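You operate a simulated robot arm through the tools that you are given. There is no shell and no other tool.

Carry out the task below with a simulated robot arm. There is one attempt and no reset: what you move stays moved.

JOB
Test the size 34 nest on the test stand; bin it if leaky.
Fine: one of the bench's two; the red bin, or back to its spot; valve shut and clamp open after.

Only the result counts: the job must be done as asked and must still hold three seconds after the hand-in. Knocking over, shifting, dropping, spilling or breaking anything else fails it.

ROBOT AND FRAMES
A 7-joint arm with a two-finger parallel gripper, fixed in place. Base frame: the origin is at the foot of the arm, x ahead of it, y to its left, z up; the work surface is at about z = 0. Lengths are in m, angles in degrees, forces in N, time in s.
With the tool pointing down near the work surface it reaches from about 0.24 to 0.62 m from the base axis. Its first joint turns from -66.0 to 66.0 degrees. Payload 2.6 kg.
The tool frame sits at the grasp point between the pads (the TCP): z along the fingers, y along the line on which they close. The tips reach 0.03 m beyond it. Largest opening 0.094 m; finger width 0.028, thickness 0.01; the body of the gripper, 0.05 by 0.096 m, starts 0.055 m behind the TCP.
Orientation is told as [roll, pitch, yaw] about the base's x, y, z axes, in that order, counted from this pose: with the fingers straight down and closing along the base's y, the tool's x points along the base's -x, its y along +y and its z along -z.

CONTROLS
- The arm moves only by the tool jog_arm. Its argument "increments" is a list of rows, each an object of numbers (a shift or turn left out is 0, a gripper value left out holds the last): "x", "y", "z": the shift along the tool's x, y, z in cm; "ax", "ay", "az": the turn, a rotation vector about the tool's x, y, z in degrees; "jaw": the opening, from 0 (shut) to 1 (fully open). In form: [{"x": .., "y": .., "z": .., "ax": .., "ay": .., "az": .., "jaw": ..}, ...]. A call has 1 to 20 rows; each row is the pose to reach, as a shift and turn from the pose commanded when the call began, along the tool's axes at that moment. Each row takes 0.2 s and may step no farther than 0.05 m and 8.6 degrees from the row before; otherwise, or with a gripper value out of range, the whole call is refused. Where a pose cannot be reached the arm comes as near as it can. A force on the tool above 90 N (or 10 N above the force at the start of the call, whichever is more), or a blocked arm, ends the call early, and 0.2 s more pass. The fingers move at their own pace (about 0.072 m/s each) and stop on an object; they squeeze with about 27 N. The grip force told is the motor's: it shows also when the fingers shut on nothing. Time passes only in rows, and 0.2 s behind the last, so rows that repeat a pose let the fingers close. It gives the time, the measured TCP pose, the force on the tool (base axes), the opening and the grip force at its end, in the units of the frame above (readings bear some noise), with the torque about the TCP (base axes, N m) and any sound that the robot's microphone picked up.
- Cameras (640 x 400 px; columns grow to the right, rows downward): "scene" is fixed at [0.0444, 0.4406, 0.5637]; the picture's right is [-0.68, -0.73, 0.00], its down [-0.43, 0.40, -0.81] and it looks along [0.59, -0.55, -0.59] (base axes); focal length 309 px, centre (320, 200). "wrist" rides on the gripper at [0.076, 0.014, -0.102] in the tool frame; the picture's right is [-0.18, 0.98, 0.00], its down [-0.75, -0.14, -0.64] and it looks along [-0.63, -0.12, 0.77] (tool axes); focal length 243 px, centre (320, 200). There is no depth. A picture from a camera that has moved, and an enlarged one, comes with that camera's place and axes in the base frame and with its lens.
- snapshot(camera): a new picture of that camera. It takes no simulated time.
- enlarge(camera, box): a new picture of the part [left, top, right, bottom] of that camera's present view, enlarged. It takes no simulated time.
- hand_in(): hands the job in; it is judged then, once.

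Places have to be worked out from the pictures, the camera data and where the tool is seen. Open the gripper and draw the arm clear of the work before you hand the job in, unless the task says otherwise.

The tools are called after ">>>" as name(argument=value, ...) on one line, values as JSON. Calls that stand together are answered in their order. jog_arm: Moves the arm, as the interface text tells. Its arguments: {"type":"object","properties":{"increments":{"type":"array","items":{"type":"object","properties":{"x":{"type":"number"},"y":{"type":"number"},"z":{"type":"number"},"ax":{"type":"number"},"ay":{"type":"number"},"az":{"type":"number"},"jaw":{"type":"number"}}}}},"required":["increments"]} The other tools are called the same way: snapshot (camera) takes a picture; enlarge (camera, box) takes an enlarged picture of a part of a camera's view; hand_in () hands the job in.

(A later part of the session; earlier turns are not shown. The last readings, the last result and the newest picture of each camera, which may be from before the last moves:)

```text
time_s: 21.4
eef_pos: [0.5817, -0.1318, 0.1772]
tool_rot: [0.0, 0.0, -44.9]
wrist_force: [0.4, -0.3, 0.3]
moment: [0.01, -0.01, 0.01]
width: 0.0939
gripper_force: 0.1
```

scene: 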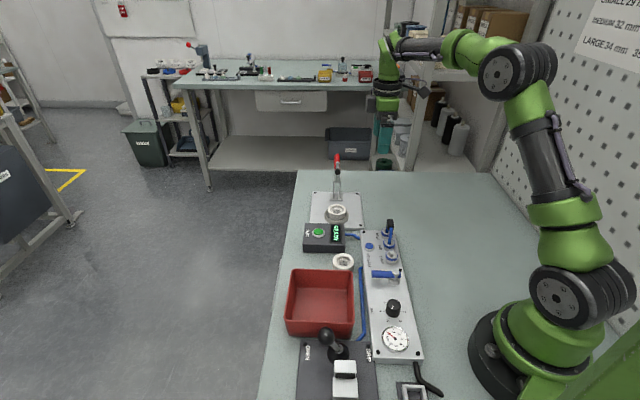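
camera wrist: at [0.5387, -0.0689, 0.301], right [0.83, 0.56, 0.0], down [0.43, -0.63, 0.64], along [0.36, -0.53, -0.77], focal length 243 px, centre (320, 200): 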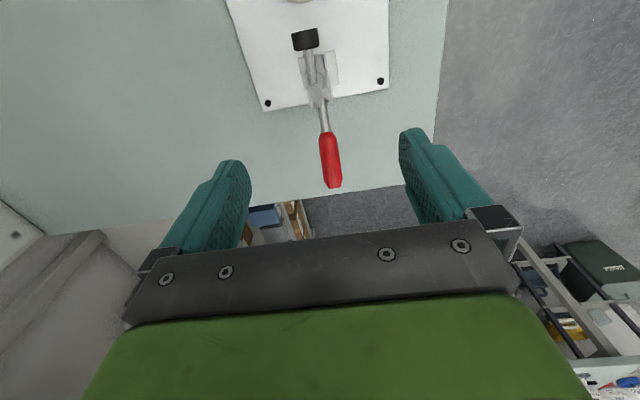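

The command base follows the achieved pose. Now I'll descend over the handle while moving outward 2.6 cm and tilting the fingers 10° outward, with fingers straddling the grip.

>>> jog_arm(increments=[{"x": -0.5, "y": 0.1, "z": 2, "ay": -2.5}, {"x": -1.2, "y": 0.1, "z": 4, "ay": -5}, {"x": -1.9, "y": 0.1, "z": 6, "ay": -7.5}, {"x": -2.6, "y": 0.1, "z": 7.5, "ay": -10}, {"x": -2.6, "y": 0.1, "z": 7.5, "ay": -10}])

>>> snapshot(camera="wrist")

>>> enlarge(camera="scene", box=[290, 110, 390, 210])

```text
time_s: 22.6
eef_pos: [0.5998, -0.1494, 0.1034]
tool_rot: [0.0, -10.0, -45.0]
wrist_force: [-0.1, -0.8, 0.5]
moment: [-0.02, 0.0, -0.01]
width: 0.0943
gripper_force: 0.0
```

```text
taken
camera wrist: at [0.5456, -0.0752, 0.1912], right [0.82, 0.57, 0.03], down [0.35, -0.55, 0.76], along [0.45, -0.62, -0.64], focal length 243 px, centre (320, 200)
```

wrist: 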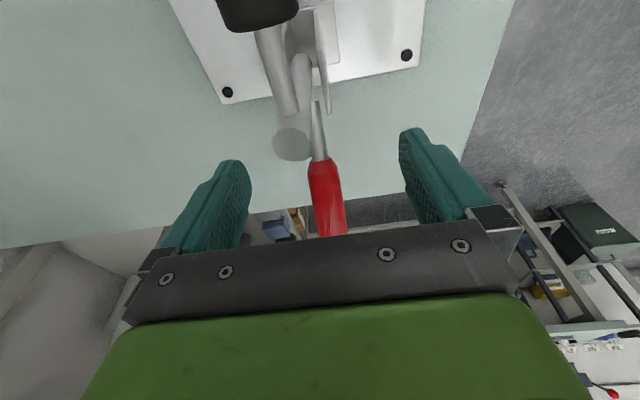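

```text
4.00 times, centred on (340, 160) of scene
camera zoom: at [0.0444, 0.4406, 0.5637], right [-0.68, -0.73, 0.0], down [-0.43, 0.4, -0.81], along [0.59, -0.55, -0.59], focal length 1237 px, centre (240, 360)
```

zoom: 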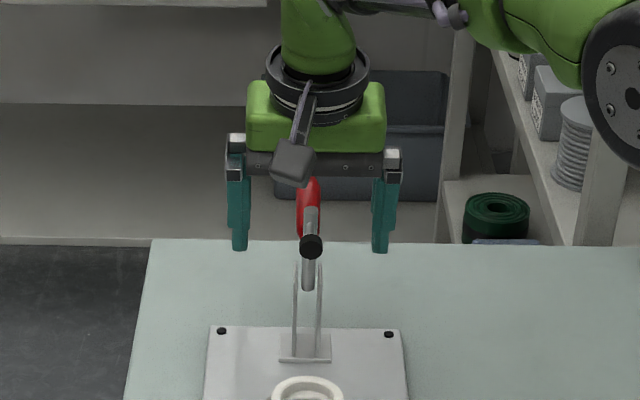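

TCP is at s ≈ 0.136, z ≈ 0.103, still 1.4 cm above the grip's axis, and everything is clear. I'll ease 9 mm down and 9 mm outward, then close on the red grip.

>>> jog_arm(increments=[{"x": -0.37, "z": 0.52}, {"x": -0.73, "z": 1.04}, {"x": -0.73, "z": 1.04}, {"x": -0.73, "z": 1.04, "jaw": 0.0}, {"x": -0.73, "z": 1.04, "jaw": 0.0}, {"x": -0.73, "z": 1.04, "jaw": 0.0}, {"x": -0.73, "z": 1.04, "jaw": 0.0}])

>>> snapshot(camera="wrist")

>>> enlarge(camera="scene", box=[290, 110, 390, 210])

```text
time_s: 24.2
eef_pos: [0.6069, -0.1534, 0.0946]
tool_rot: [0.3, -10.0, -44.8]
wrist_force: [13.4, 6.6, -2.1]
moment: [-0.12, -0.03, 0.16]
width: 0.0219
gripper_force: 44.8
```

```text
taken
camera wrist: at [0.5526, -0.0805, 0.1827], right [0.82, 0.57, 0.04], down [0.35, -0.55, 0.76], along [0.45, -0.61, -0.65], focal length 243 px, centre (320, 200)
```

wrist: 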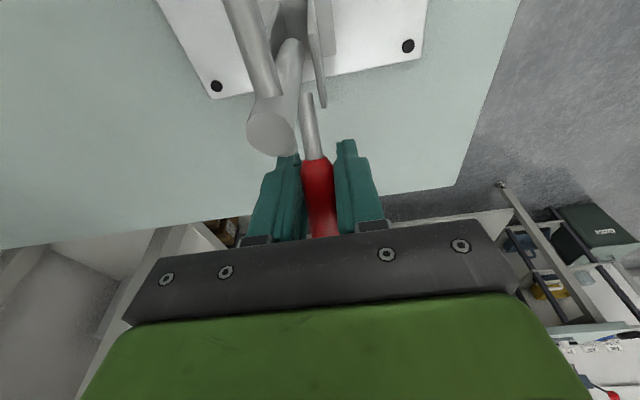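

```text
4.00 times, centred on (340, 160) of scene
camera zoom: at [0.0445, 0.4406, 0.5637], right [-0.68, -0.73, 0.0], down [-0.43, 0.4, -0.81], along [0.59, -0.55, -0.59], focal length 1237 px, centre (240, 360)
```

zoom: 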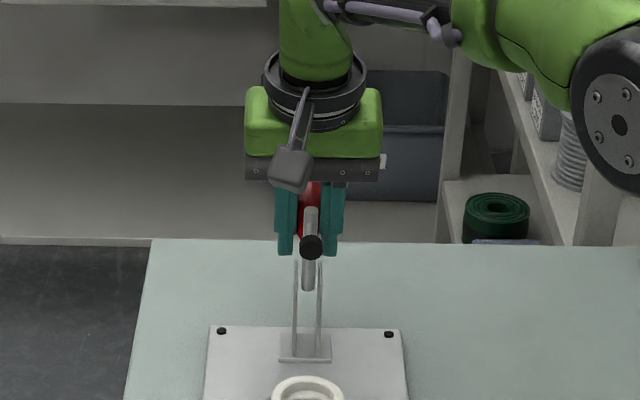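

The grip is on the red handle (width 0.022), with about 15 N of side load along tool +y, so the handle is slightly to +y. I'll shift 2 mm in +y to relieve it.

>>> jog_arm(increments=[{"y": 0.1}, {"y": 0.2}, {"y": 0.2}])

```text
time_s: 25.0
eef_pos: [0.6077, -0.1541, 0.0946]
tool_rot: [-0.1, -9.8, -45.1]
wrist_force: [-9.2, 10.3, 6.7]
moment: [0.39, 0.43, 0.0]
width: 0.022
gripper_force: 45.3
```

Side load is relieved. Now I'll swing the handle up along an arc about the estimated pivot (radius ≈ 6.6 cm), from 30° to 54° first, watching the forces.

>>> jog_arm(increments=[{"x": 0.14, "z": -0.33}, {"x": 0.29, "z": -0.67}, {"x": 0.45, "z": -0.97}, {"x": 0.62, "z": -1.27}, {"x": 0.82, "z": -1.56}, {"x": 1.02, "z": -1.84}, {"x": 1.24, "z": -2.1}, {"x": 1.46, "z": -2.35}, {"x": 1.46, "z": -2.35}])

>>> enlarge(camera="scene", box=[290, 110, 390, 230])

>>> snapshot(camera="wrist")

```text
time_s: 27.0
eef_pos: [0.5951, -0.1434, 0.1143]
tool_rot: [-0.1, -10.3, -44.9]
wrist_force: [19.8, -6.2, -9.9]
moment: [-0.66, -0.75, 0.15]
width: 0.0173
gripper_force: 45.2
```

```text
3.33 times, centred on (340, 170) of scene
camera zoom: at [0.0445, 0.4406, 0.5637], right [-0.68, -0.73, 0.0], down [-0.43, 0.4, -0.81], along [0.59, -0.55, -0.59], focal length 1031 px, centre (253, 300)
```

zoom: 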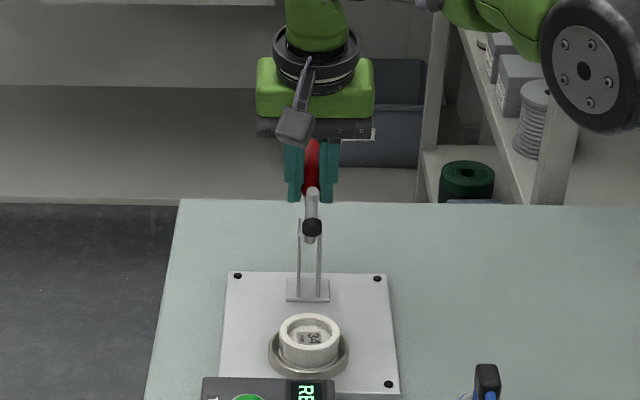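

```text
taken
camera wrist: at [0.5417, -0.0688, 0.2024], right [0.82, 0.57, 0.03], down [0.34, -0.54, 0.77], along [0.45, -0.62, -0.64], focal length 243 px, centre (320, 200)
```

wrist: 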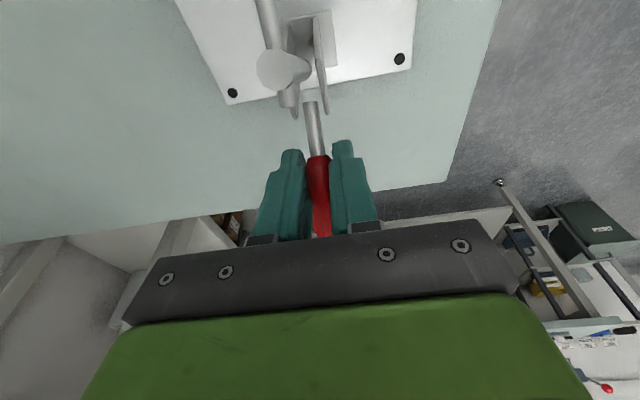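

The arm is coming down as the handle rises. The measured force is a tangential resistance of about 20 N, consistent with the pivot estimate. Continuing the arc to about 78°.

>>> jog_arm(increments=[{"x": 0.25, "z": -0.24}, {"x": 0.5, "z": -0.47}, {"x": 0.78, "z": -0.68}, {"x": 1.05, "z": -0.89}, {"x": 1.35, "z": -1.07}, {"x": 1.65, "z": -1.25}, {"x": 1.96, "z": -1.4}, {"x": 2.27, "z": -1.54}, {"x": 2.27, "z": -1.54}])

>>> enlarge(camera="scene", box=[290, 110, 390, 230])

>>> snapshot(camera="wrist")

```text
time_s: 29.0
eef_pos: [0.5773, -0.1239, 0.1279]
tool_rot: [0.1, -10.2, -45.0]
wrist_force: [9.4, -9.8, 6.4]
moment: [-0.47, -0.5, -0.02]
width: 0.0164
gripper_force: 44.8
```

```text
3.33 times, centred on (340, 170) of scene
camera zoom: at [0.0444, 0.4406, 0.5637], right [-0.68, -0.73, 0.0], down [-0.43, 0.4, -0.81], along [0.59, -0.55, -0.59], focal length 1031 px, centre (253, 300)
```

zoom: 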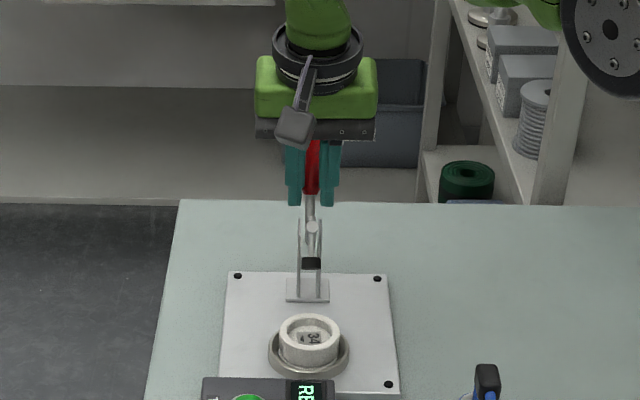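

```text
taken
camera wrist: at [0.5232, -0.0503, 0.215], right [0.82, 0.57, 0.03], down [0.34, -0.54, 0.76], along [0.45, -0.62, -0.64], focal length 243 px, centre (320, 200)
```

wrist: 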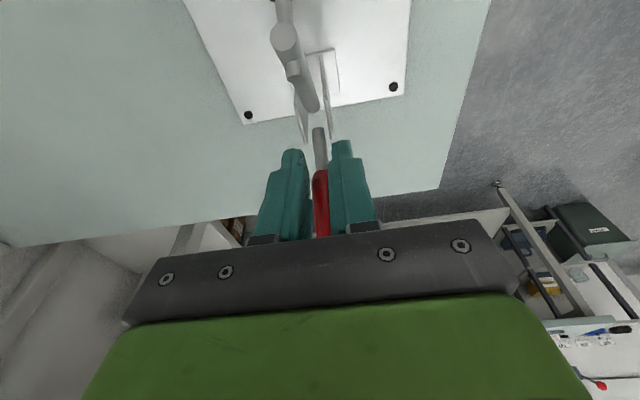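

The arm is about halfway down. Continuing the arc to about 96°.

>>> jog_arm(increments=[{"x": 0.33, "z": -0.11}, {"x": 0.65, "z": -0.22}, {"x": 0.99, "z": -0.3}, {"x": 1.33, "z": -0.38}, {"x": 1.67, "z": -0.42}, {"x": 2.01, "z": -0.46}, {"x": 2.01, "z": -0.46}])

>>> enlarge(camera="scene", box=[290, 110, 390, 230])

>>> snapshot(camera="wrist")

```text
time_s: 30.6
eef_pos: [0.562, -0.1096, 0.1285]
tool_rot: [0.1, -10.0, -45.0]
wrist_force: [-1.1, -0.8, 0.5]
moment: [-0.01, -0.01, 0.03]
width: 0.0003
gripper_force: 33.3
```

```text
3.33 times, centred on (340, 170) of scene
camera zoom: at [0.0444, 0.4406, 0.5637], right [-0.68, -0.73, 0.0], down [-0.43, 0.4, -0.81], along [0.59, -0.55, -0.59], focal length 1031 px, centre (253, 300)
```

zoom: 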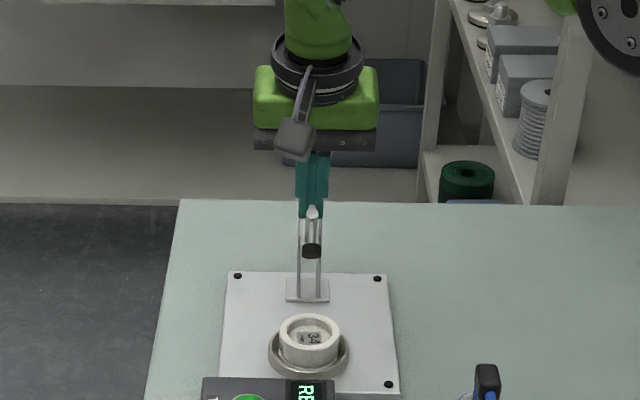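

```text
taken
camera wrist: at [0.5092, -0.0356, 0.2159], right [0.82, 0.57, 0.03], down [0.35, -0.55, 0.76], along [0.45, -0.62, -0.65], focal length 243 px, centre (320, 200)
```

wrist: 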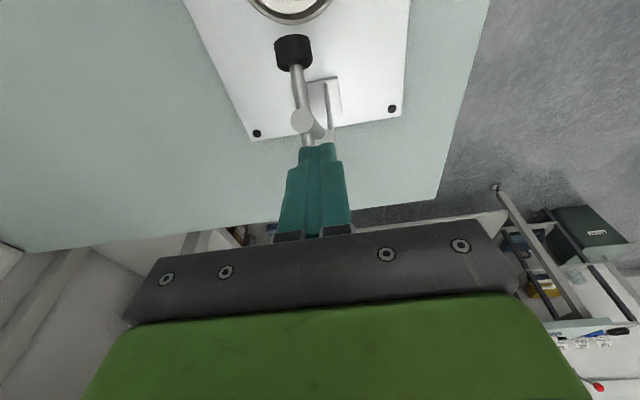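

The handle slipped out of the pads near vertical and the clamp has swung partway back. Nothing is in contact now. I'll raise the closed fingers straight up and look at where the handle rests.

>>> jog_arm(increments=[{"z": -2}, {"z": -4, "ay": 2}, {"z": -6, "ay": 5}, {"z": -8, "ay": 10}, {"z": -8, "ay": 10}])

>>> snapshot(camera="wrist")

>>> enlarge(camera="scene", box=[300, 130, 380, 230])

```text
time_s: 31.8
eef_pos: [0.5512, -0.1003, 0.206]
tool_rot: [0.0, 0.0, -45.1]
wrist_force: [0.0, 0.1, -0.2]
moment: [0.01, 0.02, 0.0]
width: 0.0001
gripper_force: 32.7
```

```text
taken
camera wrist: at [0.5099, -0.0375, 0.3088], right [0.82, 0.57, 0.0], down [0.43, -0.63, 0.64], along [0.36, -0.53, -0.77], focal length 243 px, centre (320, 200)
```

wrist: 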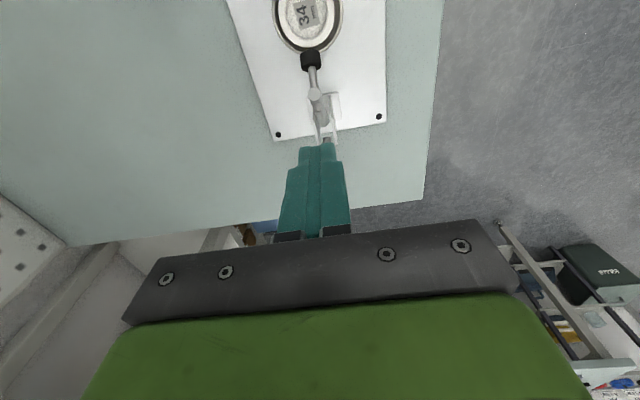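

```text
4.00 times, centred on (340, 180) of scene
camera zoom: at [0.0444, 0.4406, 0.5637], right [-0.68, -0.73, 0.0], down [-0.43, 0.4, -0.81], along [0.59, -0.55, -0.59], focal length 1237 px, centre (240, 280)
```

zoom: 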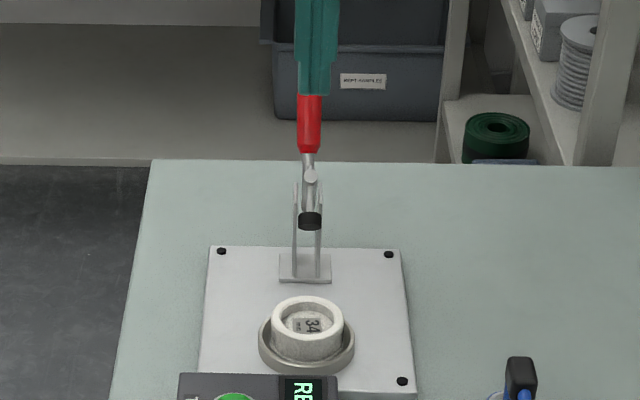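

By triangulation the clamp is a rigid L. The arm has turned about 30°, so the handle should now stand near 61°. I'll open the fingers up here so the wrist camera can see the handle.

>>> jog_arm(increments=[{"z": -1, "jaw": 0.5}, {"z": -1, "jaw": 0.5}, {"z": -1, "jaw": 0.5}])

>>> snapshot(camera="wrist")

>>> enlarge(camera="scene", box=[300, 130, 380, 230])

```text
time_s: 32.6
eef_pos: [0.5518, -0.1007, 0.2162]
tool_rot: [0.0, 0.0, -45.0]
wrist_force: [0.3, 0.5, 0.4]
moment: [0.01, -0.01, -0.01]
width: 0.0471
gripper_force: 0.1
```

```text
taken
camera wrist: at [0.5098, -0.0378, 0.3195], right [0.83, 0.56, 0.0], down [0.43, -0.63, 0.64], along [0.36, -0.53, -0.77], focal length 243 px, centre (320, 200)
```

wrist: 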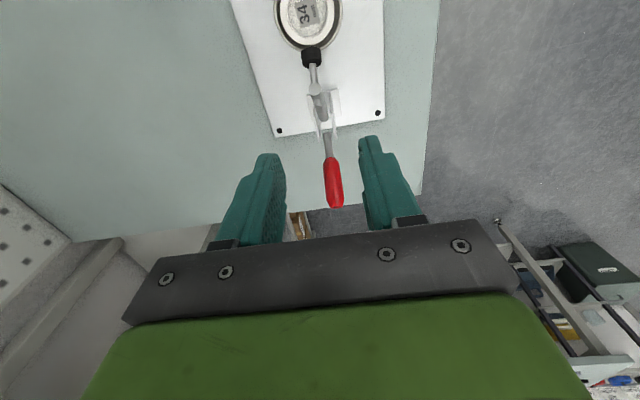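

```text
4.00 times, centred on (340, 180) of scene
camera zoom: at [0.0444, 0.4406, 0.5637], right [-0.68, -0.73, 0.0], down [-0.43, 0.4, -0.81], along [0.59, -0.55, -0.59], focal length 1237 px, centre (240, 280)
```

zoom: 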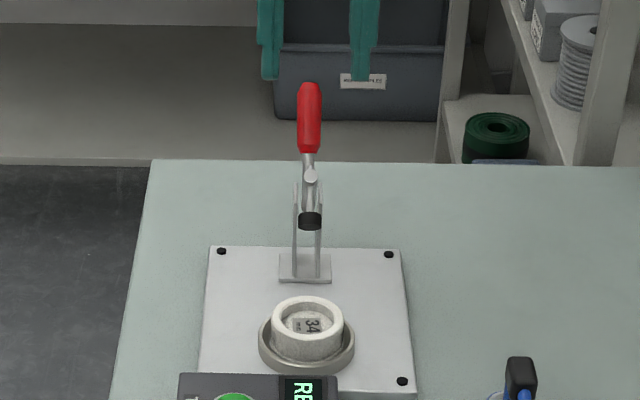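

Triangulating the handle now gives: tip at s ≈ 0.135, z ≈ 0.147 and the red grip's inner end at s ≈ 0.116, z ≈ 0.102. I'll regrip further out on the handle (s ≈ 0.130, z ≈ 0.135) for more leverage.

>>> jog_arm(increments=[{"x": -1, "y": 0.1, "z": 1.5, "ay": -2, "jaw": 0.6}, {"x": -2.2, "y": 0.2, "z": 3, "ay": -4}, {"x": -3.5, "y": 0.2, "z": 4.8, "ay": -6}, {"x": -5, "y": 0.2, "z": 6.5, "ay": -8}, {"x": -6.24, "y": 0.2, "z": 8.1, "ay": -10}, {"x": -6.24, "y": 0.2, "z": 8.1, "ay": -10}])

>>> snapshot(camera="wrist")

>>> enlarge(camera="scene", box=[300, 110, 380, 210])

```text
time_s: 34.0
eef_pos: [0.5994, -0.1437, 0.1371]
tool_rot: [-0.1, -10.1, -45.1]
wrist_force: [0.0, 0.1, 0.3]
moment: [0.0, -0.01, -0.01]
width: 0.0567
gripper_force: 0.0
```

```text
taken
camera wrist: at [0.5462, -0.0689, 0.224], right [0.82, 0.57, 0.03], down [0.35, -0.55, 0.76], along [0.45, -0.62, -0.64], focal length 243 px, centre (320, 200)
```

wrist: 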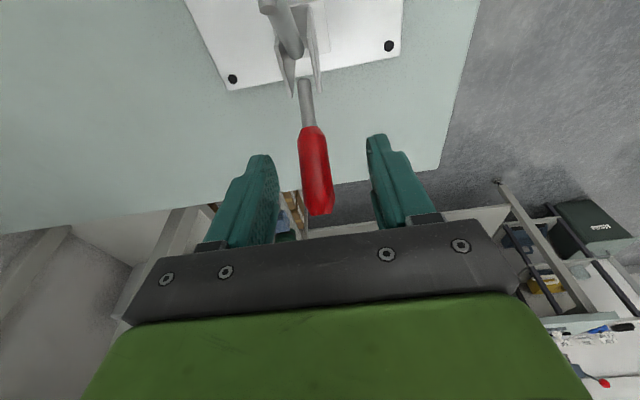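

```text
4.00 times, centred on (340, 160) of scene
camera zoom: at [0.0445, 0.4406, 0.5637], right [-0.68, -0.73, 0.0], down [-0.43, 0.4, -0.81], along [0.59, -0.55, -0.59], focal length 1237 px, centre (240, 360)
```

zoom: 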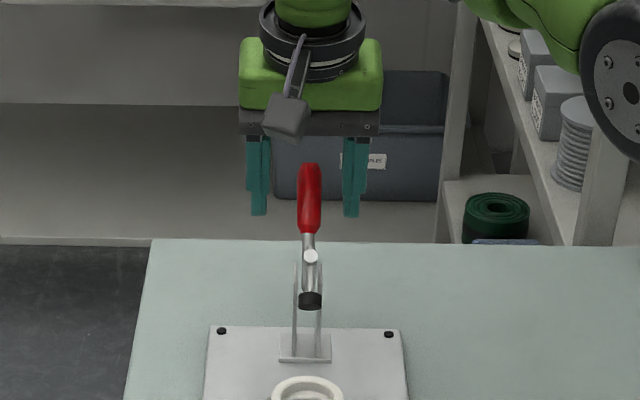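

The red handle is centred between the pads at about three quarters of its length. Closing on it.

>>> jog_arm(increments=[{"jaw": 0}, {"jaw": 0}, {"jaw": 0}, {"jaw": 0}])

```text
time_s: 35.0
eef_pos: [0.5985, -0.146, 0.1361]
tool_rot: [-0.3, -9.9, -45.2]
wrist_force: [-17.9, -13.9, -0.4]
moment: [0.06, 0.25, -0.35]
width: 0.018
gripper_force: 45.1
```

Side load is about 22 N toward -y, so I'll shift 2.5 mm in -y to centre, then swing toward 78°.

>>> jog_arm(increments=[{"y": -0.15}, {"y": -0.28}, {"y": -0.28}])

>>> jog_arm(increments=[{"x": 0.38, "z": -0.29}, {"x": 0.77, "z": -0.58}, {"x": 1.16, "z": -0.82}, {"x": 1.55, "z": -1.05}, {"x": 1.97, "z": -1.25}, {"x": 2.38, "z": -1.44}, {"x": 2.38, "z": -1.44}])

>>> snapshot(camera="wrist")

>>> enlarge(camera="scene", box=[300, 110, 380, 210])

```text
time_s: 35.8
eef_pos: [0.5984, -0.1443, 0.1365]
tool_rot: [0.1, -10.2, -44.9]
wrist_force: [4.1, -13.4, -4.8]
moment: [-0.63, -0.56, -0.09]
width: 0.0176
gripper_force: 44.8
```

```text
time_s: 37.4
eef_pos: [0.5768, -0.1247, 0.1464]
tool_rot: [0.1, -10.1, -44.9]
wrist_force: [12.6, -5.9, 1.5]
moment: [-0.65, -0.8, 0.05]
width: 0.0172
gripper_force: 44.7
```

```text
taken
camera wrist: at [0.5237, -0.0515, 0.2339], right [0.82, 0.57, 0.03], down [0.35, -0.54, 0.76], along [0.45, -0.62, -0.64], focal length 243 px, centre (320, 200)
```

wrist: 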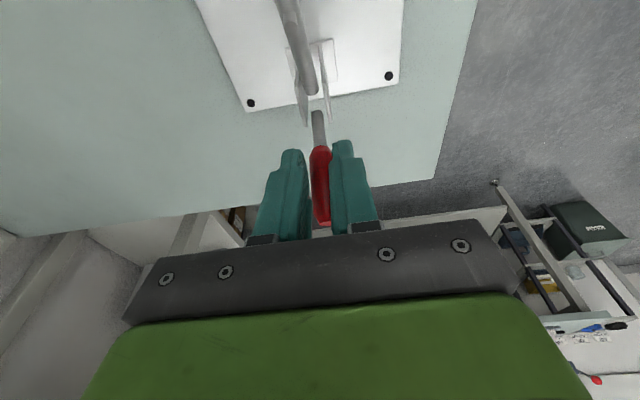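

```text
4.00 times, centred on (340, 160) of scene
camera zoom: at [0.0444, 0.4406, 0.5637], right [-0.68, -0.73, 0.0], down [-0.43, 0.4, -0.81], along [0.59, -0.55, -0.59], focal length 1237 px, centre (240, 360)
```

zoom: 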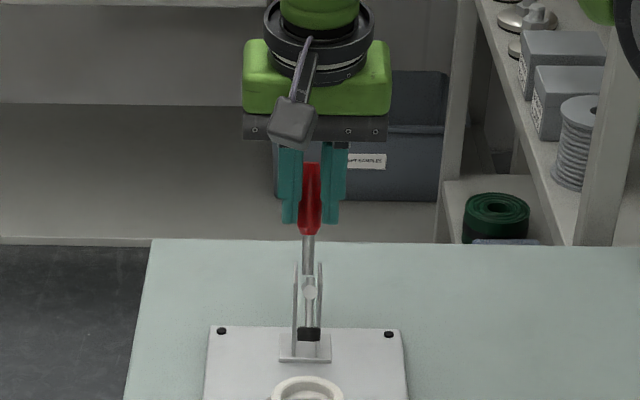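

Holding well with only about 13 N resistance. Continuing slowly to about 92°.

>>> jog_arm(increments=[{"x": 0.3, "z": -0.1}, {"x": 0.6, "z": -0.2}, {"x": 0.9, "z": -0.3}, {"x": 1.2, "z": -0.37}, {"x": 1.5, "z": -0.44}, {"x": 1.75, "z": -0.5}, {"x": 1.75, "z": -0.5}])

>>> snapshot(camera="wrist")

>>> enlarge(camera="scene", box=[300, 110, 380, 210])

```text
time_s: 39.0
eef_pos: [0.5645, -0.1136, 0.1462]
tool_rot: [0.1, -10.0, -45.0]
wrist_force: [-1.2, 0.5, -0.1]
moment: [0.03, 0.01, 0.02]
width: 0.0001
gripper_force: 32.6
```

```text
taken
camera wrist: at [0.5106, -0.0389, 0.2347], right [0.82, 0.57, 0.03], down [0.35, -0.55, 0.76], along [0.45, -0.62, -0.65], focal length 243 px, centre (320, 200)
```

wrist: 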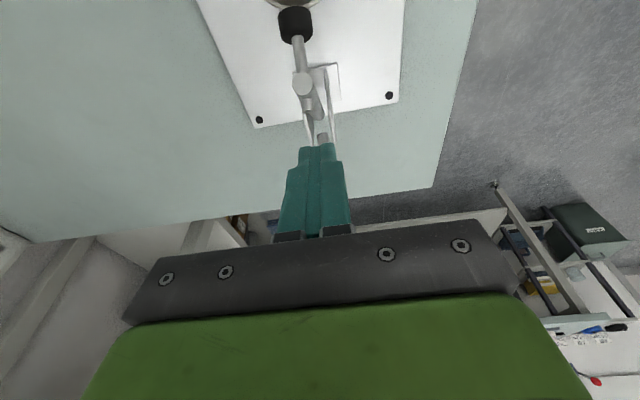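

```text
4.00 times, centred on (340, 160) of scene
camera zoom: at [0.0444, 0.4406, 0.5637], right [-0.68, -0.73, 0.0], down [-0.43, 0.4, -0.81], along [0.59, -0.55, -0.59], focal length 1237 px, centre (240, 360)
```

zoom: 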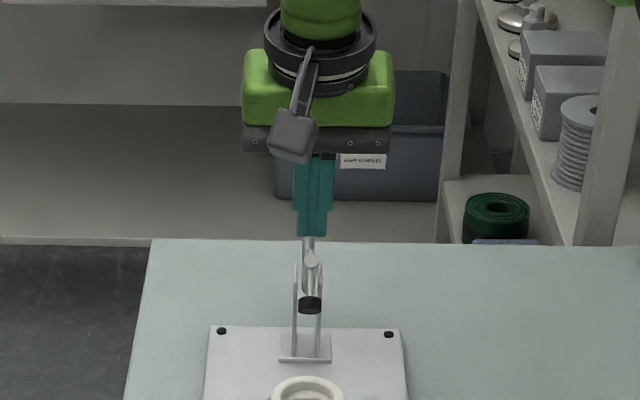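

The handle slips out of the pads around 82° every time, so friction gripping won't do. A better way is to turn the tool to yaw +45, so one finger stands behind the handle and pulls it over positively. First I'll rise clear and straighten the tool.

>>> jog_arm(increments=[{"z": -2}, {"z": -4, "ay": 2}, {"z": -6, "ay": 5}, {"z": -8, "ay": 10}, {"z": -8, "ay": 10, "jaw": 0.58}, {"z": -8, "ay": 10, "jaw": 0.58}])

>>> jog_arm(increments=[{"x": -0.2, "az": -7.5}, {"x": -0.4, "az": -15}, {"x": -0.6, "az": -22.5}, {"x": -0.8, "az": -30}, {"x": -1, "az": -37.5}, {"x": -1.2, "az": -45}, {"x": -1.4, "az": -52.5}, {"x": -1.6, "az": -60}, {"x": -1.8, "az": -67.5}, {"x": -2, "az": -75}, {"x": -2.2, "az": -82.5}, {"x": -2.4, "az": -90}, {"x": -2.4, "az": -90}])

>>> snapshot(camera="wrist")

>>> enlarge(camera="scene", box=[300, 110, 380, 210])

```text
time_s: 40.4
eef_pos: [0.5559, -0.1041, 0.2265]
tool_rot: [-0.1, 0.0, -44.9]
wrist_force: [0.5, -0.7, 0.1]
moment: [-0.01, 0.0, -0.04]
width: 0.0548
gripper_force: 0.1
```

```text
time_s: 43.2
eef_pos: [0.5723, -0.1213, 0.2262]
tool_rot: [0.0, 0.0, 45.2]
wrist_force: [-0.9, 0.3, -0.2]
moment: [-0.03, 0.01, -0.02]
width: 0.0544
gripper_force: 0.0
```

```text
taken
camera wrist: at [0.5101, -0.166, 0.3292], right [-0.57, 0.82, 0.0], down [0.63, 0.43, 0.64], along [0.53, 0.36, -0.77], focal length 243 px, centre (320, 200)
```

wrist: 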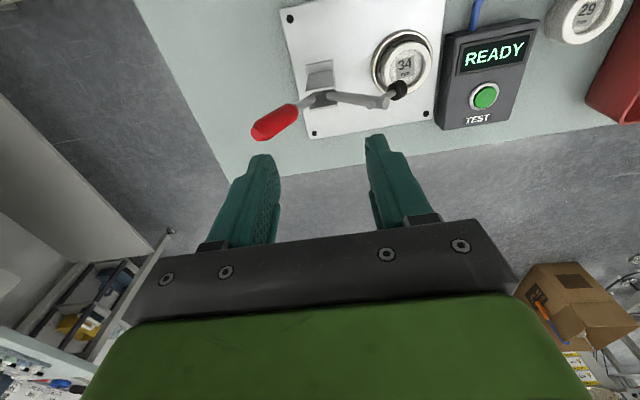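

```text
4.00 times, centred on (340, 160) of scene
camera zoom: at [0.0444, 0.4406, 0.5637], right [-0.68, -0.73, 0.0], down [-0.43, 0.4, -0.81], along [0.59, -0.55, -0.59], focal length 1237 px, centre (240, 360)
```

zoom: 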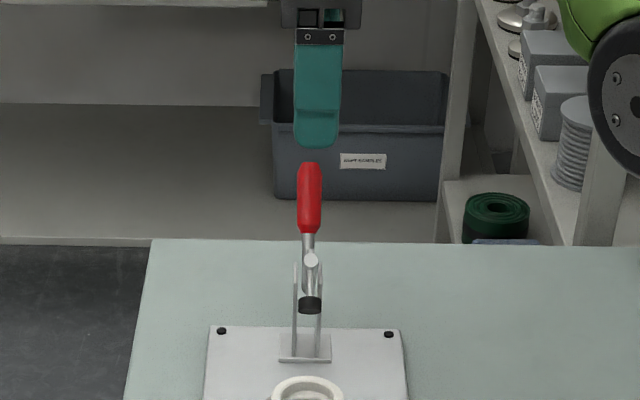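

Both views agree that the handle's tip rests at s ≈ 0.147, z ≈ 0.140. I'll open to 8 cm, move outward 2.4 cm and lower partway, so the outer finger comes down behind the handle. I'll check before going lower.

>>> jog_arm(increments=[{"y": -0.8, "z": 1, "jaw": 0.85}, {"y": -1.6, "z": 2, "jaw": 0.85}, {"y": -2.4, "z": 3.2, "jaw": 0.85}, {"y": -2.4, "z": 4.2, "jaw": 0.85}, {"y": -2.4, "z": 4.2, "jaw": 0.85}])

>>> snapshot(camera="wrist")

```text
time_s: 44.4
eef_pos: [0.5863, -0.1301, 0.1819]
tool_rot: [0.1, -0.1, 44.9]
wrist_force: [0.3, -0.4, 0.3]
moment: [-0.01, 0.03, 0.02]
width: 0.08
gripper_force: 0.1
out of reach, approached as far as the arm can: row 2, 3, 4, 5
```

```text
taken
camera wrist: at [0.5235, -0.175, 0.2847], right [-0.56, 0.83, 0.0], down [0.63, 0.43, 0.64], along [0.53, 0.36, -0.77], focal length 243 px, centre (320, 200)
```

wrist: 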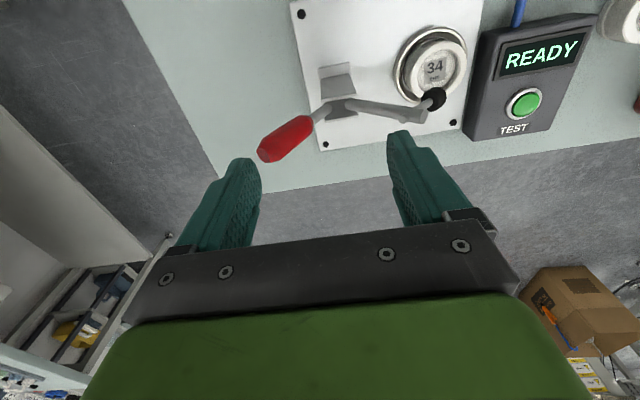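

The arm is at its limit here with the tool vertical (s ≈ 0.113). Tilting the fingers 9° outward should gain reach, so I'll do that while moving out at this height.

>>> jog_arm(increments=[{"x": 0.15, "y": -0.3, "ax": 4.5}, {"x": 0.3, "y": -0.7, "ax": 9}, {"x": 0.3, "y": -1.2, "ax": 9}, {"x": 0.3, "y": -1.2, "ax": 9}])

>>> snapshot(camera="wrist")

```text
time_s: 45.4
eef_pos: [0.591, -0.1397, 0.1805]
tool_rot: [-9.0, 0.0, 45.1]
wrist_force: [-0.3, 0.0, -0.2]
moment: [0.02, 0.0, -0.01]
width: 0.0799
gripper_force: 0.0
```

```text
taken
camera wrist: at [0.5175, -0.1734, 0.2811], right [-0.56, 0.82, -0.15], down [0.56, 0.51, 0.66], along [0.61, 0.28, -0.74], focal length 243 px, centre (320, 200)
```

wrist: 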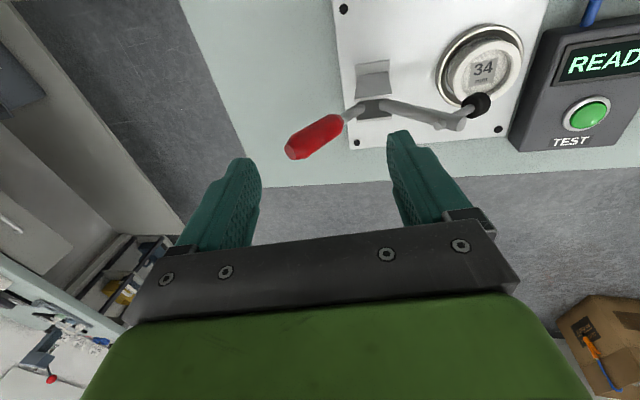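

Now at s ≈ 0.123 with the handle between the fingers. I'll lower 3 cm vertically to z ≈ 0.15, so the outer finger stands behind the handle's end while the inner finger stays clear of the arm.

>>> jog_arm(increments=[{"y": 0.16, "z": 1}, {"y": 0.31, "z": 2}, {"y": 0.47, "z": 2.96}, {"y": 0.47, "z": 2.96}])

>>> snapshot(camera="wrist")

>>> enlarge(camera="scene", box=[300, 110, 380, 210])

```text
time_s: 46.4
eef_pos: [0.5907, -0.1403, 0.152]
tool_rot: [-9.0, 0.0, 45.1]
wrist_force: [0.8, 0.2, 0.2]
moment: [-0.02, -0.01, 0.02]
width: 0.0799
gripper_force: 0.0
```

```text
taken
camera wrist: at [0.5177, -0.1742, 0.2512], right [-0.56, 0.82, -0.15], down [0.56, 0.5, 0.66], along [0.61, 0.28, -0.74], focal length 243 px, centre (320, 200)
```

wrist: 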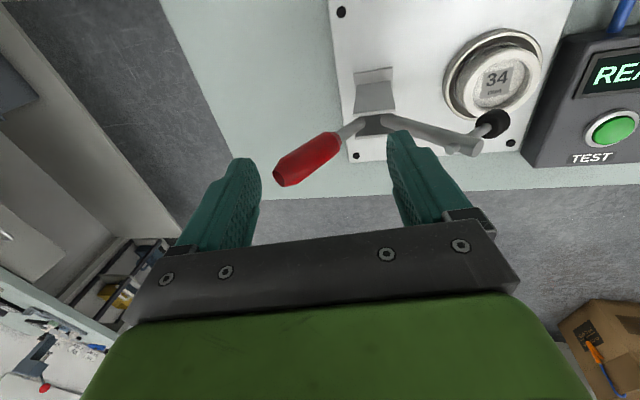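

```text
4.00 times, centred on (340, 160) of scene
camera zoom: at [0.0444, 0.4406, 0.5637], right [-0.68, -0.73, 0.0], down [-0.43, 0.4, -0.81], along [0.59, -0.55, -0.59], focal length 1237 px, centre (240, 360)
```

zoom: 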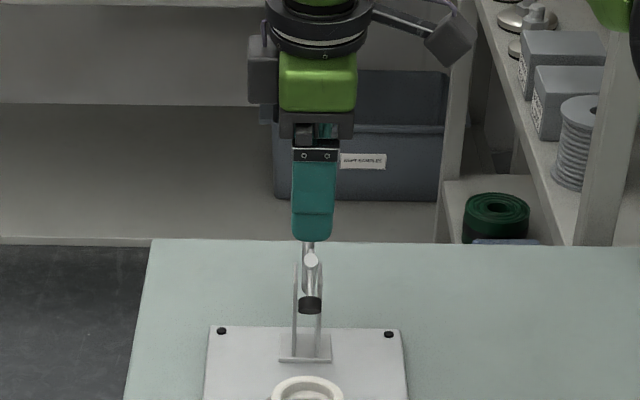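

My geometry matches the picture: the handle end sits just inside the outer finger. I'll narrow the jaw to about 5 cm and pull 3 cm toward the ring in small steps, watching the force.

>>> jog_arm(increments=[{"jaw": 0.7}, {"jaw": 0.6}, {"y": 0.49, "z": -0.08, "jaw": 0.55}, {"y": 0.99, "z": -0.16}, {"y": 1.48, "z": -0.23}, {"y": 1.98, "z": -0.31}, {"y": 2.47, "z": -0.39}, {"y": 2.96, "z": -0.47}, {"y": 2.96, "z": -0.47}])

>>> snapshot(camera="wrist")

>>> enlarge(camera="scene", box=[300, 110, 380, 210])

```text
time_s: 48.4
eef_pos: [0.5687, -0.1194, 0.1529]
tool_rot: [-9.0, 0.1, 45.0]
wrist_force: [0.2, -0.8, -0.1]
moment: [-0.04, -0.01, 0.0]
width: 0.0514
gripper_force: 0.0
```

```text
taken
camera wrist: at [0.4961, -0.1526, 0.2522], right [-0.56, 0.82, -0.15], down [0.56, 0.51, 0.66], along [0.61, 0.28, -0.74], focal length 243 px, centre (320, 200)
```

wrist: 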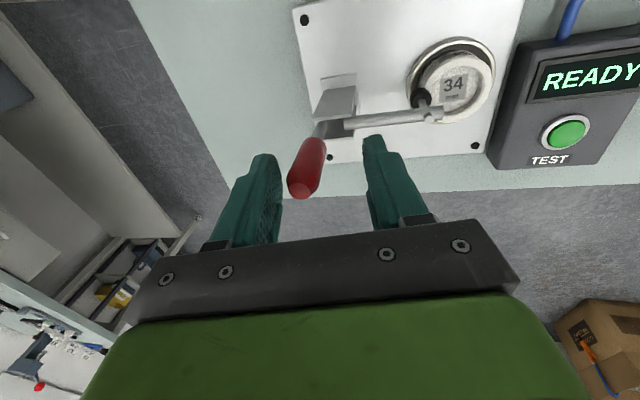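

```text
4.00 times, centred on (340, 160) of scene
camera zoom: at [0.0444, 0.4406, 0.5637], right [-0.68, -0.73, 0.0], down [-0.43, 0.4, -0.81], along [0.59, -0.55, -0.59], focal length 1237 px, centre (240, 360)
```

zoom: 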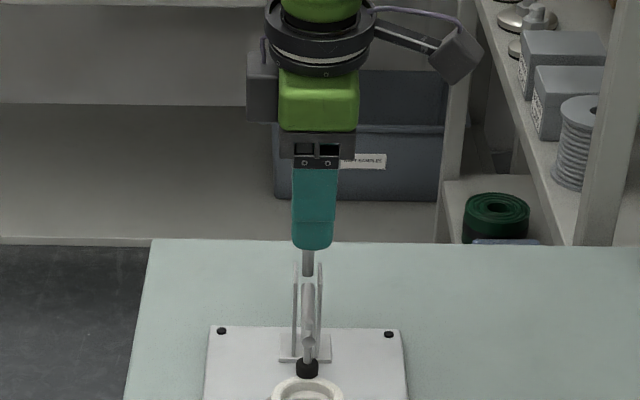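

This works with almost no force: the handle is near vertical and the arm nearly over the nest. Pulling another 2.5 cm.

>>> jog_arm(increments=[{"y": 0.49, "z": -0.08}, {"y": 0.99, "z": -0.16}, {"y": 1.48, "z": -0.23}, {"y": 1.98, "z": -0.31}, {"y": 2.47, "z": -0.39}, {"y": 2.47, "z": -0.39}])

>>> snapshot(camera="wrist")

>>> enlarge(camera="scene", box=[300, 130, 380, 230])

```text
time_s: 49.8
eef_pos: [0.5541, -0.1058, 0.1533]
tool_rot: [-9.9, 0.1, 44.9]
wrist_force: [30.4, -28.6, -5.5]
moment: [0.05, -0.22, -0.06]
width: 0.0746
gripper_force: 19.8
```

```text
taken
camera wrist: at [0.48, -0.1393, 0.2531], right [-0.56, 0.81, -0.17], down [0.55, 0.51, 0.66], along [0.62, 0.27, -0.74], focal length 243 px, centre (320, 200)
```

wrist: 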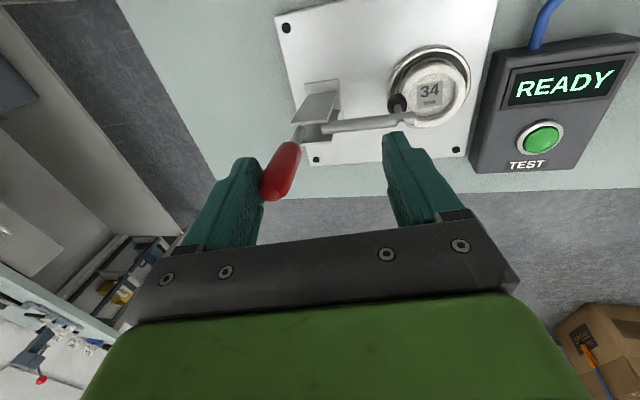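

```text
4.00 times, centred on (340, 180) of scene
camera zoom: at [0.0445, 0.4406, 0.5637], right [-0.68, -0.73, 0.0], down [-0.43, 0.4, -0.81], along [0.59, -0.55, -0.59], focal length 1237 px, centre (240, 280)
```

zoom: 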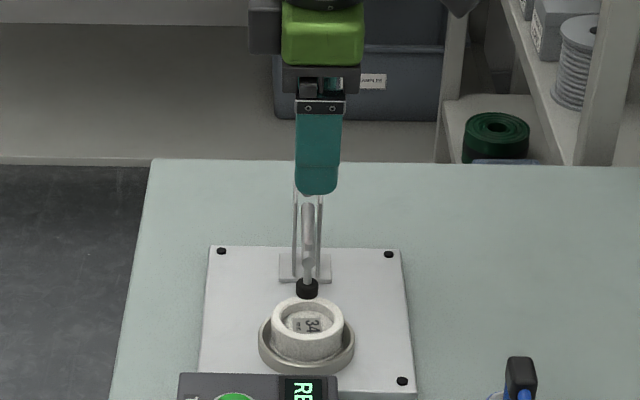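

The resistance has risen to about 42 N and pushed the finger open. The arm is now horizontal and the handle about vertical, so it's near the clamped end. I'll zoom in to see whether the pad touches the nest.

>>> enlarge(camera="wrist", box=[240, 30, 500, 210])

>>> enlarge(camera="scene", box=[315, 165, 355, 225])

```text
2.22 times, centred on (370, 120) of wrist
camera zoom: at [0.48, -0.1393, 0.2531], right [-0.56, 0.81, -0.17], down [0.55, 0.51, 0.66], along [0.62, 0.27, -0.74], focal length 539 px, centre (209, 378)
```

zoom: 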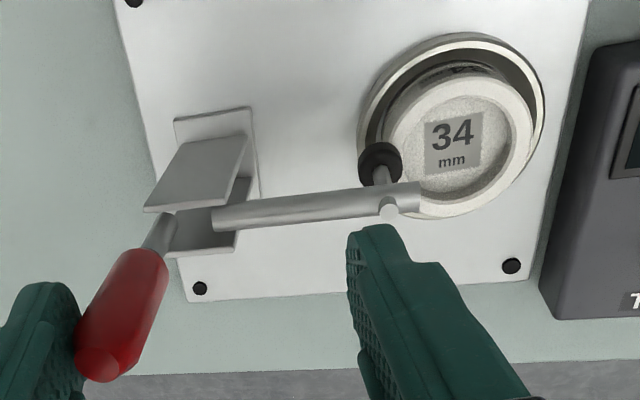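

```text
6.67 times, centred on (335, 195) of scene
camera zoom: at [0.0445, 0.4406, 0.5637], right [-0.68, -0.73, 0.0], down [-0.43, 0.4, -0.81], along [0.59, -0.55, -0.59], focal length 2062 px, centre (220, 233)
```

zoom: 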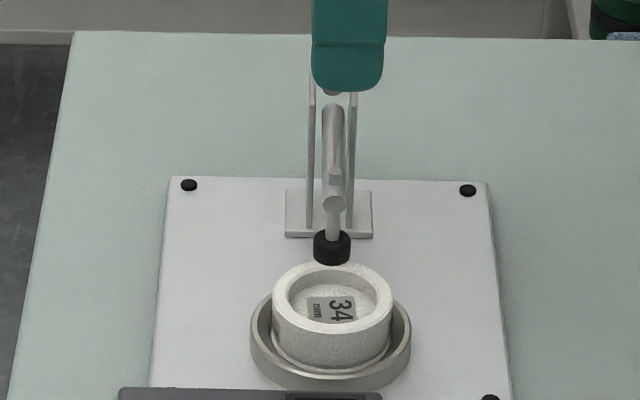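

The pad is just reaching the nest's rim, but the finger motor (27 N) yields before the clamp locks. I'll open the jaw to its mechanical stop, so the outer finger is rigid, and pull the handle over in small steps.

>>> jog_arm(increments=[{"jaw": 1}, {"jaw": 1}, {"y": 0.3, "z": -0.05, "jaw": 1}, {"y": 0.6, "z": -0.1, "jaw": 1}, {"y": 0.9, "z": -0.14, "jaw": 1}, {"y": 1.2, "z": -0.19, "jaw": 1}, {"y": 1.2, "z": -0.19, "jaw": 1}])

>>> enlarge(camera="wrist", box=[240, 30, 500, 210])

```text
time_s: 51.4
eef_pos: [0.5481, -0.1003, 0.1533]
tool_rot: [-10.4, 0.0, 45.1]
wrist_force: [42.9, -33.1, -7.9]
moment: [0.12, -0.21, 0.18]
width: 0.0943
gripper_force: 0.4
```

```text
2.22 times, centred on (370, 120) of wrist
camera zoom: at [0.472, -0.1318, 0.2532], right [-0.56, 0.81, -0.18], down [0.55, 0.52, 0.66], along [0.62, 0.27, -0.73], focal length 539 px, centre (209, 378)
```

zoom: 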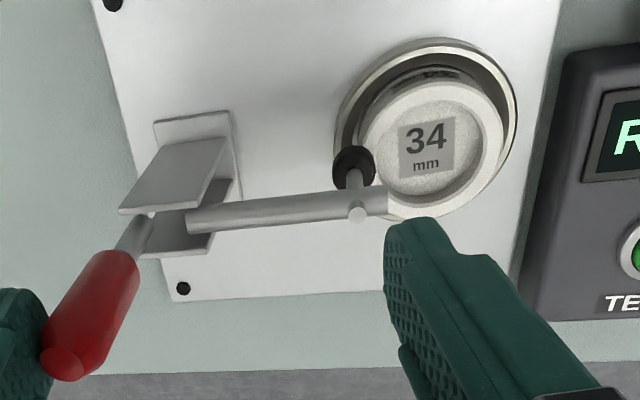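

The handle has not moved further under 54 N, so it seems to be at its stop with the pad on the nest. I'll back the finger off and see whether the clamp stays closed.

>>> jog_arm(increments=[{"y": -0.5, "z": 0.08}, {"y": -1.0, "z": 0.16}, {"y": -1.4, "z": 0.22}, {"y": -1.4, "z": 0.22}, {"y": -1.4, "z": 0.22}])

>>> enlarge(camera="wrist", box=[240, 30, 500, 210])

>>> enlarge(camera="scene", box=[315, 165, 355, 225])

```text
time_s: 52.6
eef_pos: [0.5547, -0.1021, 0.152]
tool_rot: [-8.9, 0.0, 45.0]
wrist_force: [0.2, -0.9, -0.1]
moment: [-0.02, -0.01, -0.02]
width: 0.094
gripper_force: 0.0
```

```text
2.22 times, centred on (370, 120) of wrist
camera zoom: at [0.4804, -0.136, 0.252], right [-0.56, 0.82, -0.15], down [0.56, 0.5, 0.66], along [0.61, 0.28, -0.74], focal length 539 px, centre (209, 378)
```

zoom: 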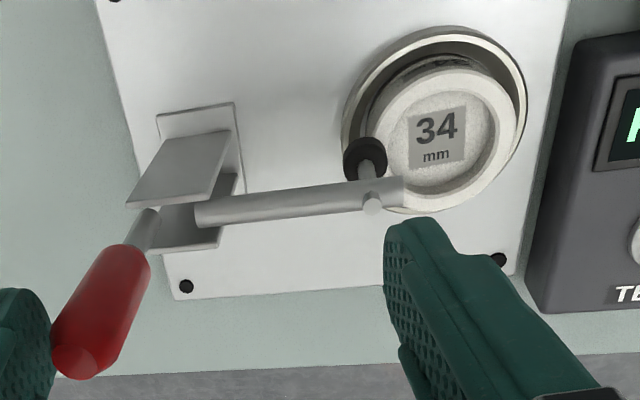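

```text
6.67 times, centred on (335, 195) of scene
camera zoom: at [0.0444, 0.4406, 0.5637], right [-0.68, -0.73, 0.0], down [-0.43, 0.4, -0.81], along [0.59, -0.55, -0.59], focal length 2062 px, centre (220, 233)
```

zoom: 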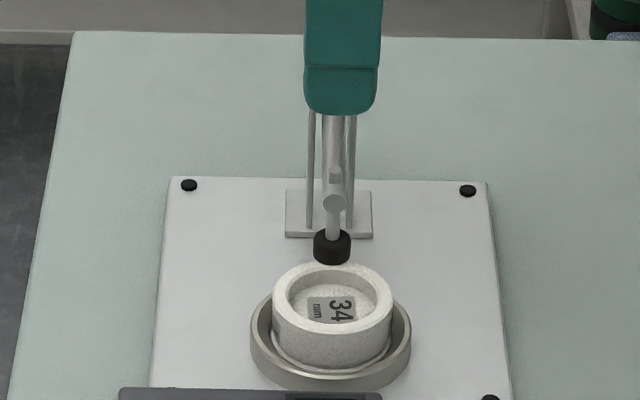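

The clamp stays closed by itself with the pad on the nest rim. I'll rise straight up, straighten the tool and check the tester display.

>>> jog_arm(increments=[{"z": -2}, {"z": -4}, {"z": -6, "ax": -4.5}, {"z": -8, "ax": -9}, {"z": -10, "ax": -9}, {"z": -10, "ax": -9}])

>>> snapshot(camera="wrist")

>>> snapshot(camera="scene")

>>> enlarge(camera="scene", box=[300, 140, 380, 240])

```text
time_s: 54.0
eef_pos: [0.5412, -0.0911, 0.2518]
tool_rot: [0.0, 0.1, 45.1]
wrist_force: [0.0, -0.6, 0.3]
moment: [0.03, -0.01, 0.02]
width: 0.0938
gripper_force: 0.1
```

```text
taken
camera wrist: at [0.4791, -0.136, 0.3542], right [-0.56, 0.83, 0.0], down [0.63, 0.43, 0.64], along [0.53, 0.36, -0.77], focal length 243 px, centre (320, 200)
```

wrist: 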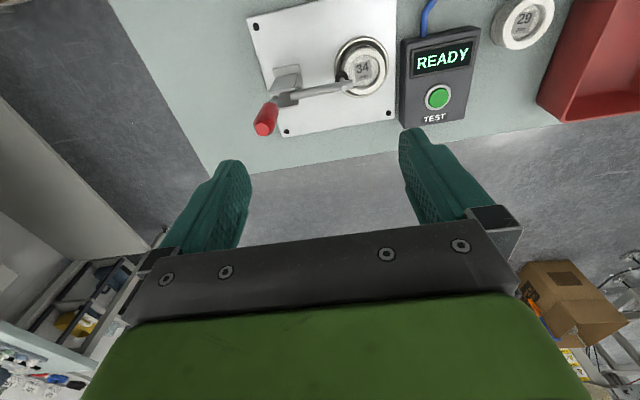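

```text
taken
```

scene: 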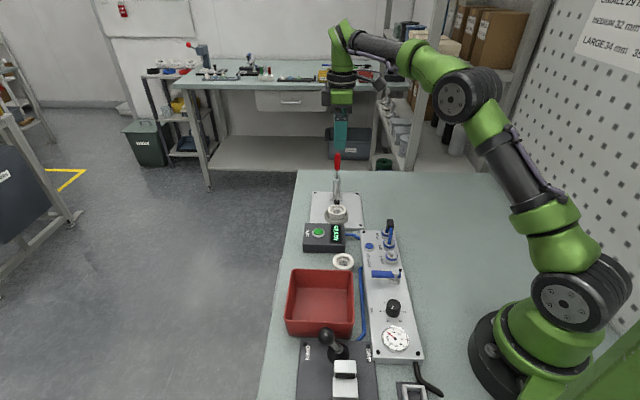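

```text
4.00 times, centred on (340, 190) of scene
camera zoom: at [0.0444, 0.4406, 0.5637], right [-0.68, -0.73, 0.0], down [-0.43, 0.4, -0.81], along [0.59, -0.55, -0.59], focal length 1237 px, centre (240, 240)
```

zoom: 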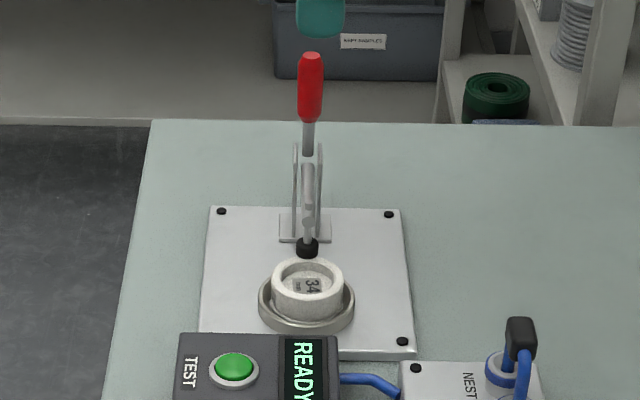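

The tester shows READY and the clamp is closed on the nest. Next is the valve: its lever runs from a pivot near (0.255, 0.025) to an end near (0.294, 0.056), at about z 0.045. I'll move high over it with yaw -45 and the jaw closed.

>>> jog_arm(increments=[{"x": 0.66, "y": 2.6, "z": 0, "az": 7.5, "jaw": 0}, {"x": 1.32, "y": 5.2, "z": 0, "az": 15}, {"x": 1.98, "y": 7.8, "z": 0, "az": 22.5}, {"x": 2.64, "y": 10.4, "z": 0.5, "az": 30}, {"x": 3.3, "y": 13, "z": 1, "az": 37.5}, {"x": 3.96, "y": 15.6, "z": 1.5, "az": 45}, {"x": 4.62, "y": 18.2, "z": 2, "az": 52.5}, {"x": 5.28, "y": 20.8, "z": 2.5, "az": 60}, {"x": 5.94, "y": 23.4, "z": 3, "az": 67.5}, {"x": 6.6, "y": 26, "z": 3.5, "az": 75}, {"x": 7.26, "y": 28.6, "z": 4, "az": 82.5}, {"x": 7.92, "y": 31.26, "z": 5, "az": 90}, {"x": 7.92, "y": 31.26, "z": 5, "az": 90}])

>>> snapshot(camera="wrist")

>>> snapshot(camera="scene")

```text
time_s: 56.8
eef_pos: [0.2662, 0.0746, 0.2012]
tool_rot: [0.0, 0.0, -45.0]
wrist_force: [-0.4, -0.1, -0.6]
moment: [-0.04, 0.01, 0.02]
width: 0.0
gripper_force: 26.9
```

```text
taken
camera wrist: at [0.2231, 0.1371, 0.3031], right [0.83, 0.56, 0.0], down [0.43, -0.63, 0.64], along [0.36, -0.53, -0.77], focal length 243 px, centre (320, 200)
```

wrist: 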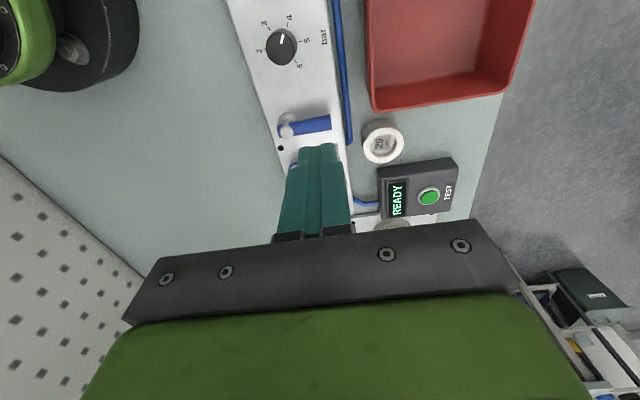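

```text
taken
```

scene: 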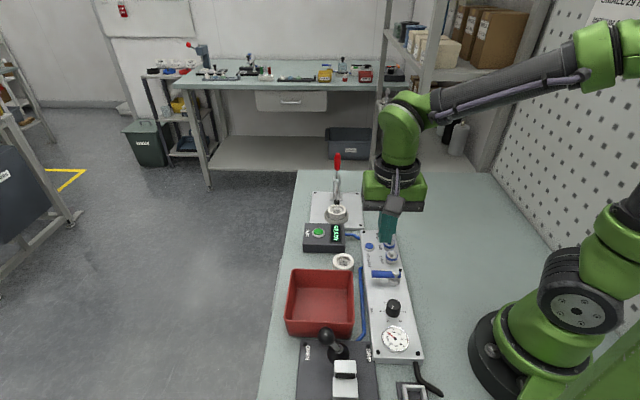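

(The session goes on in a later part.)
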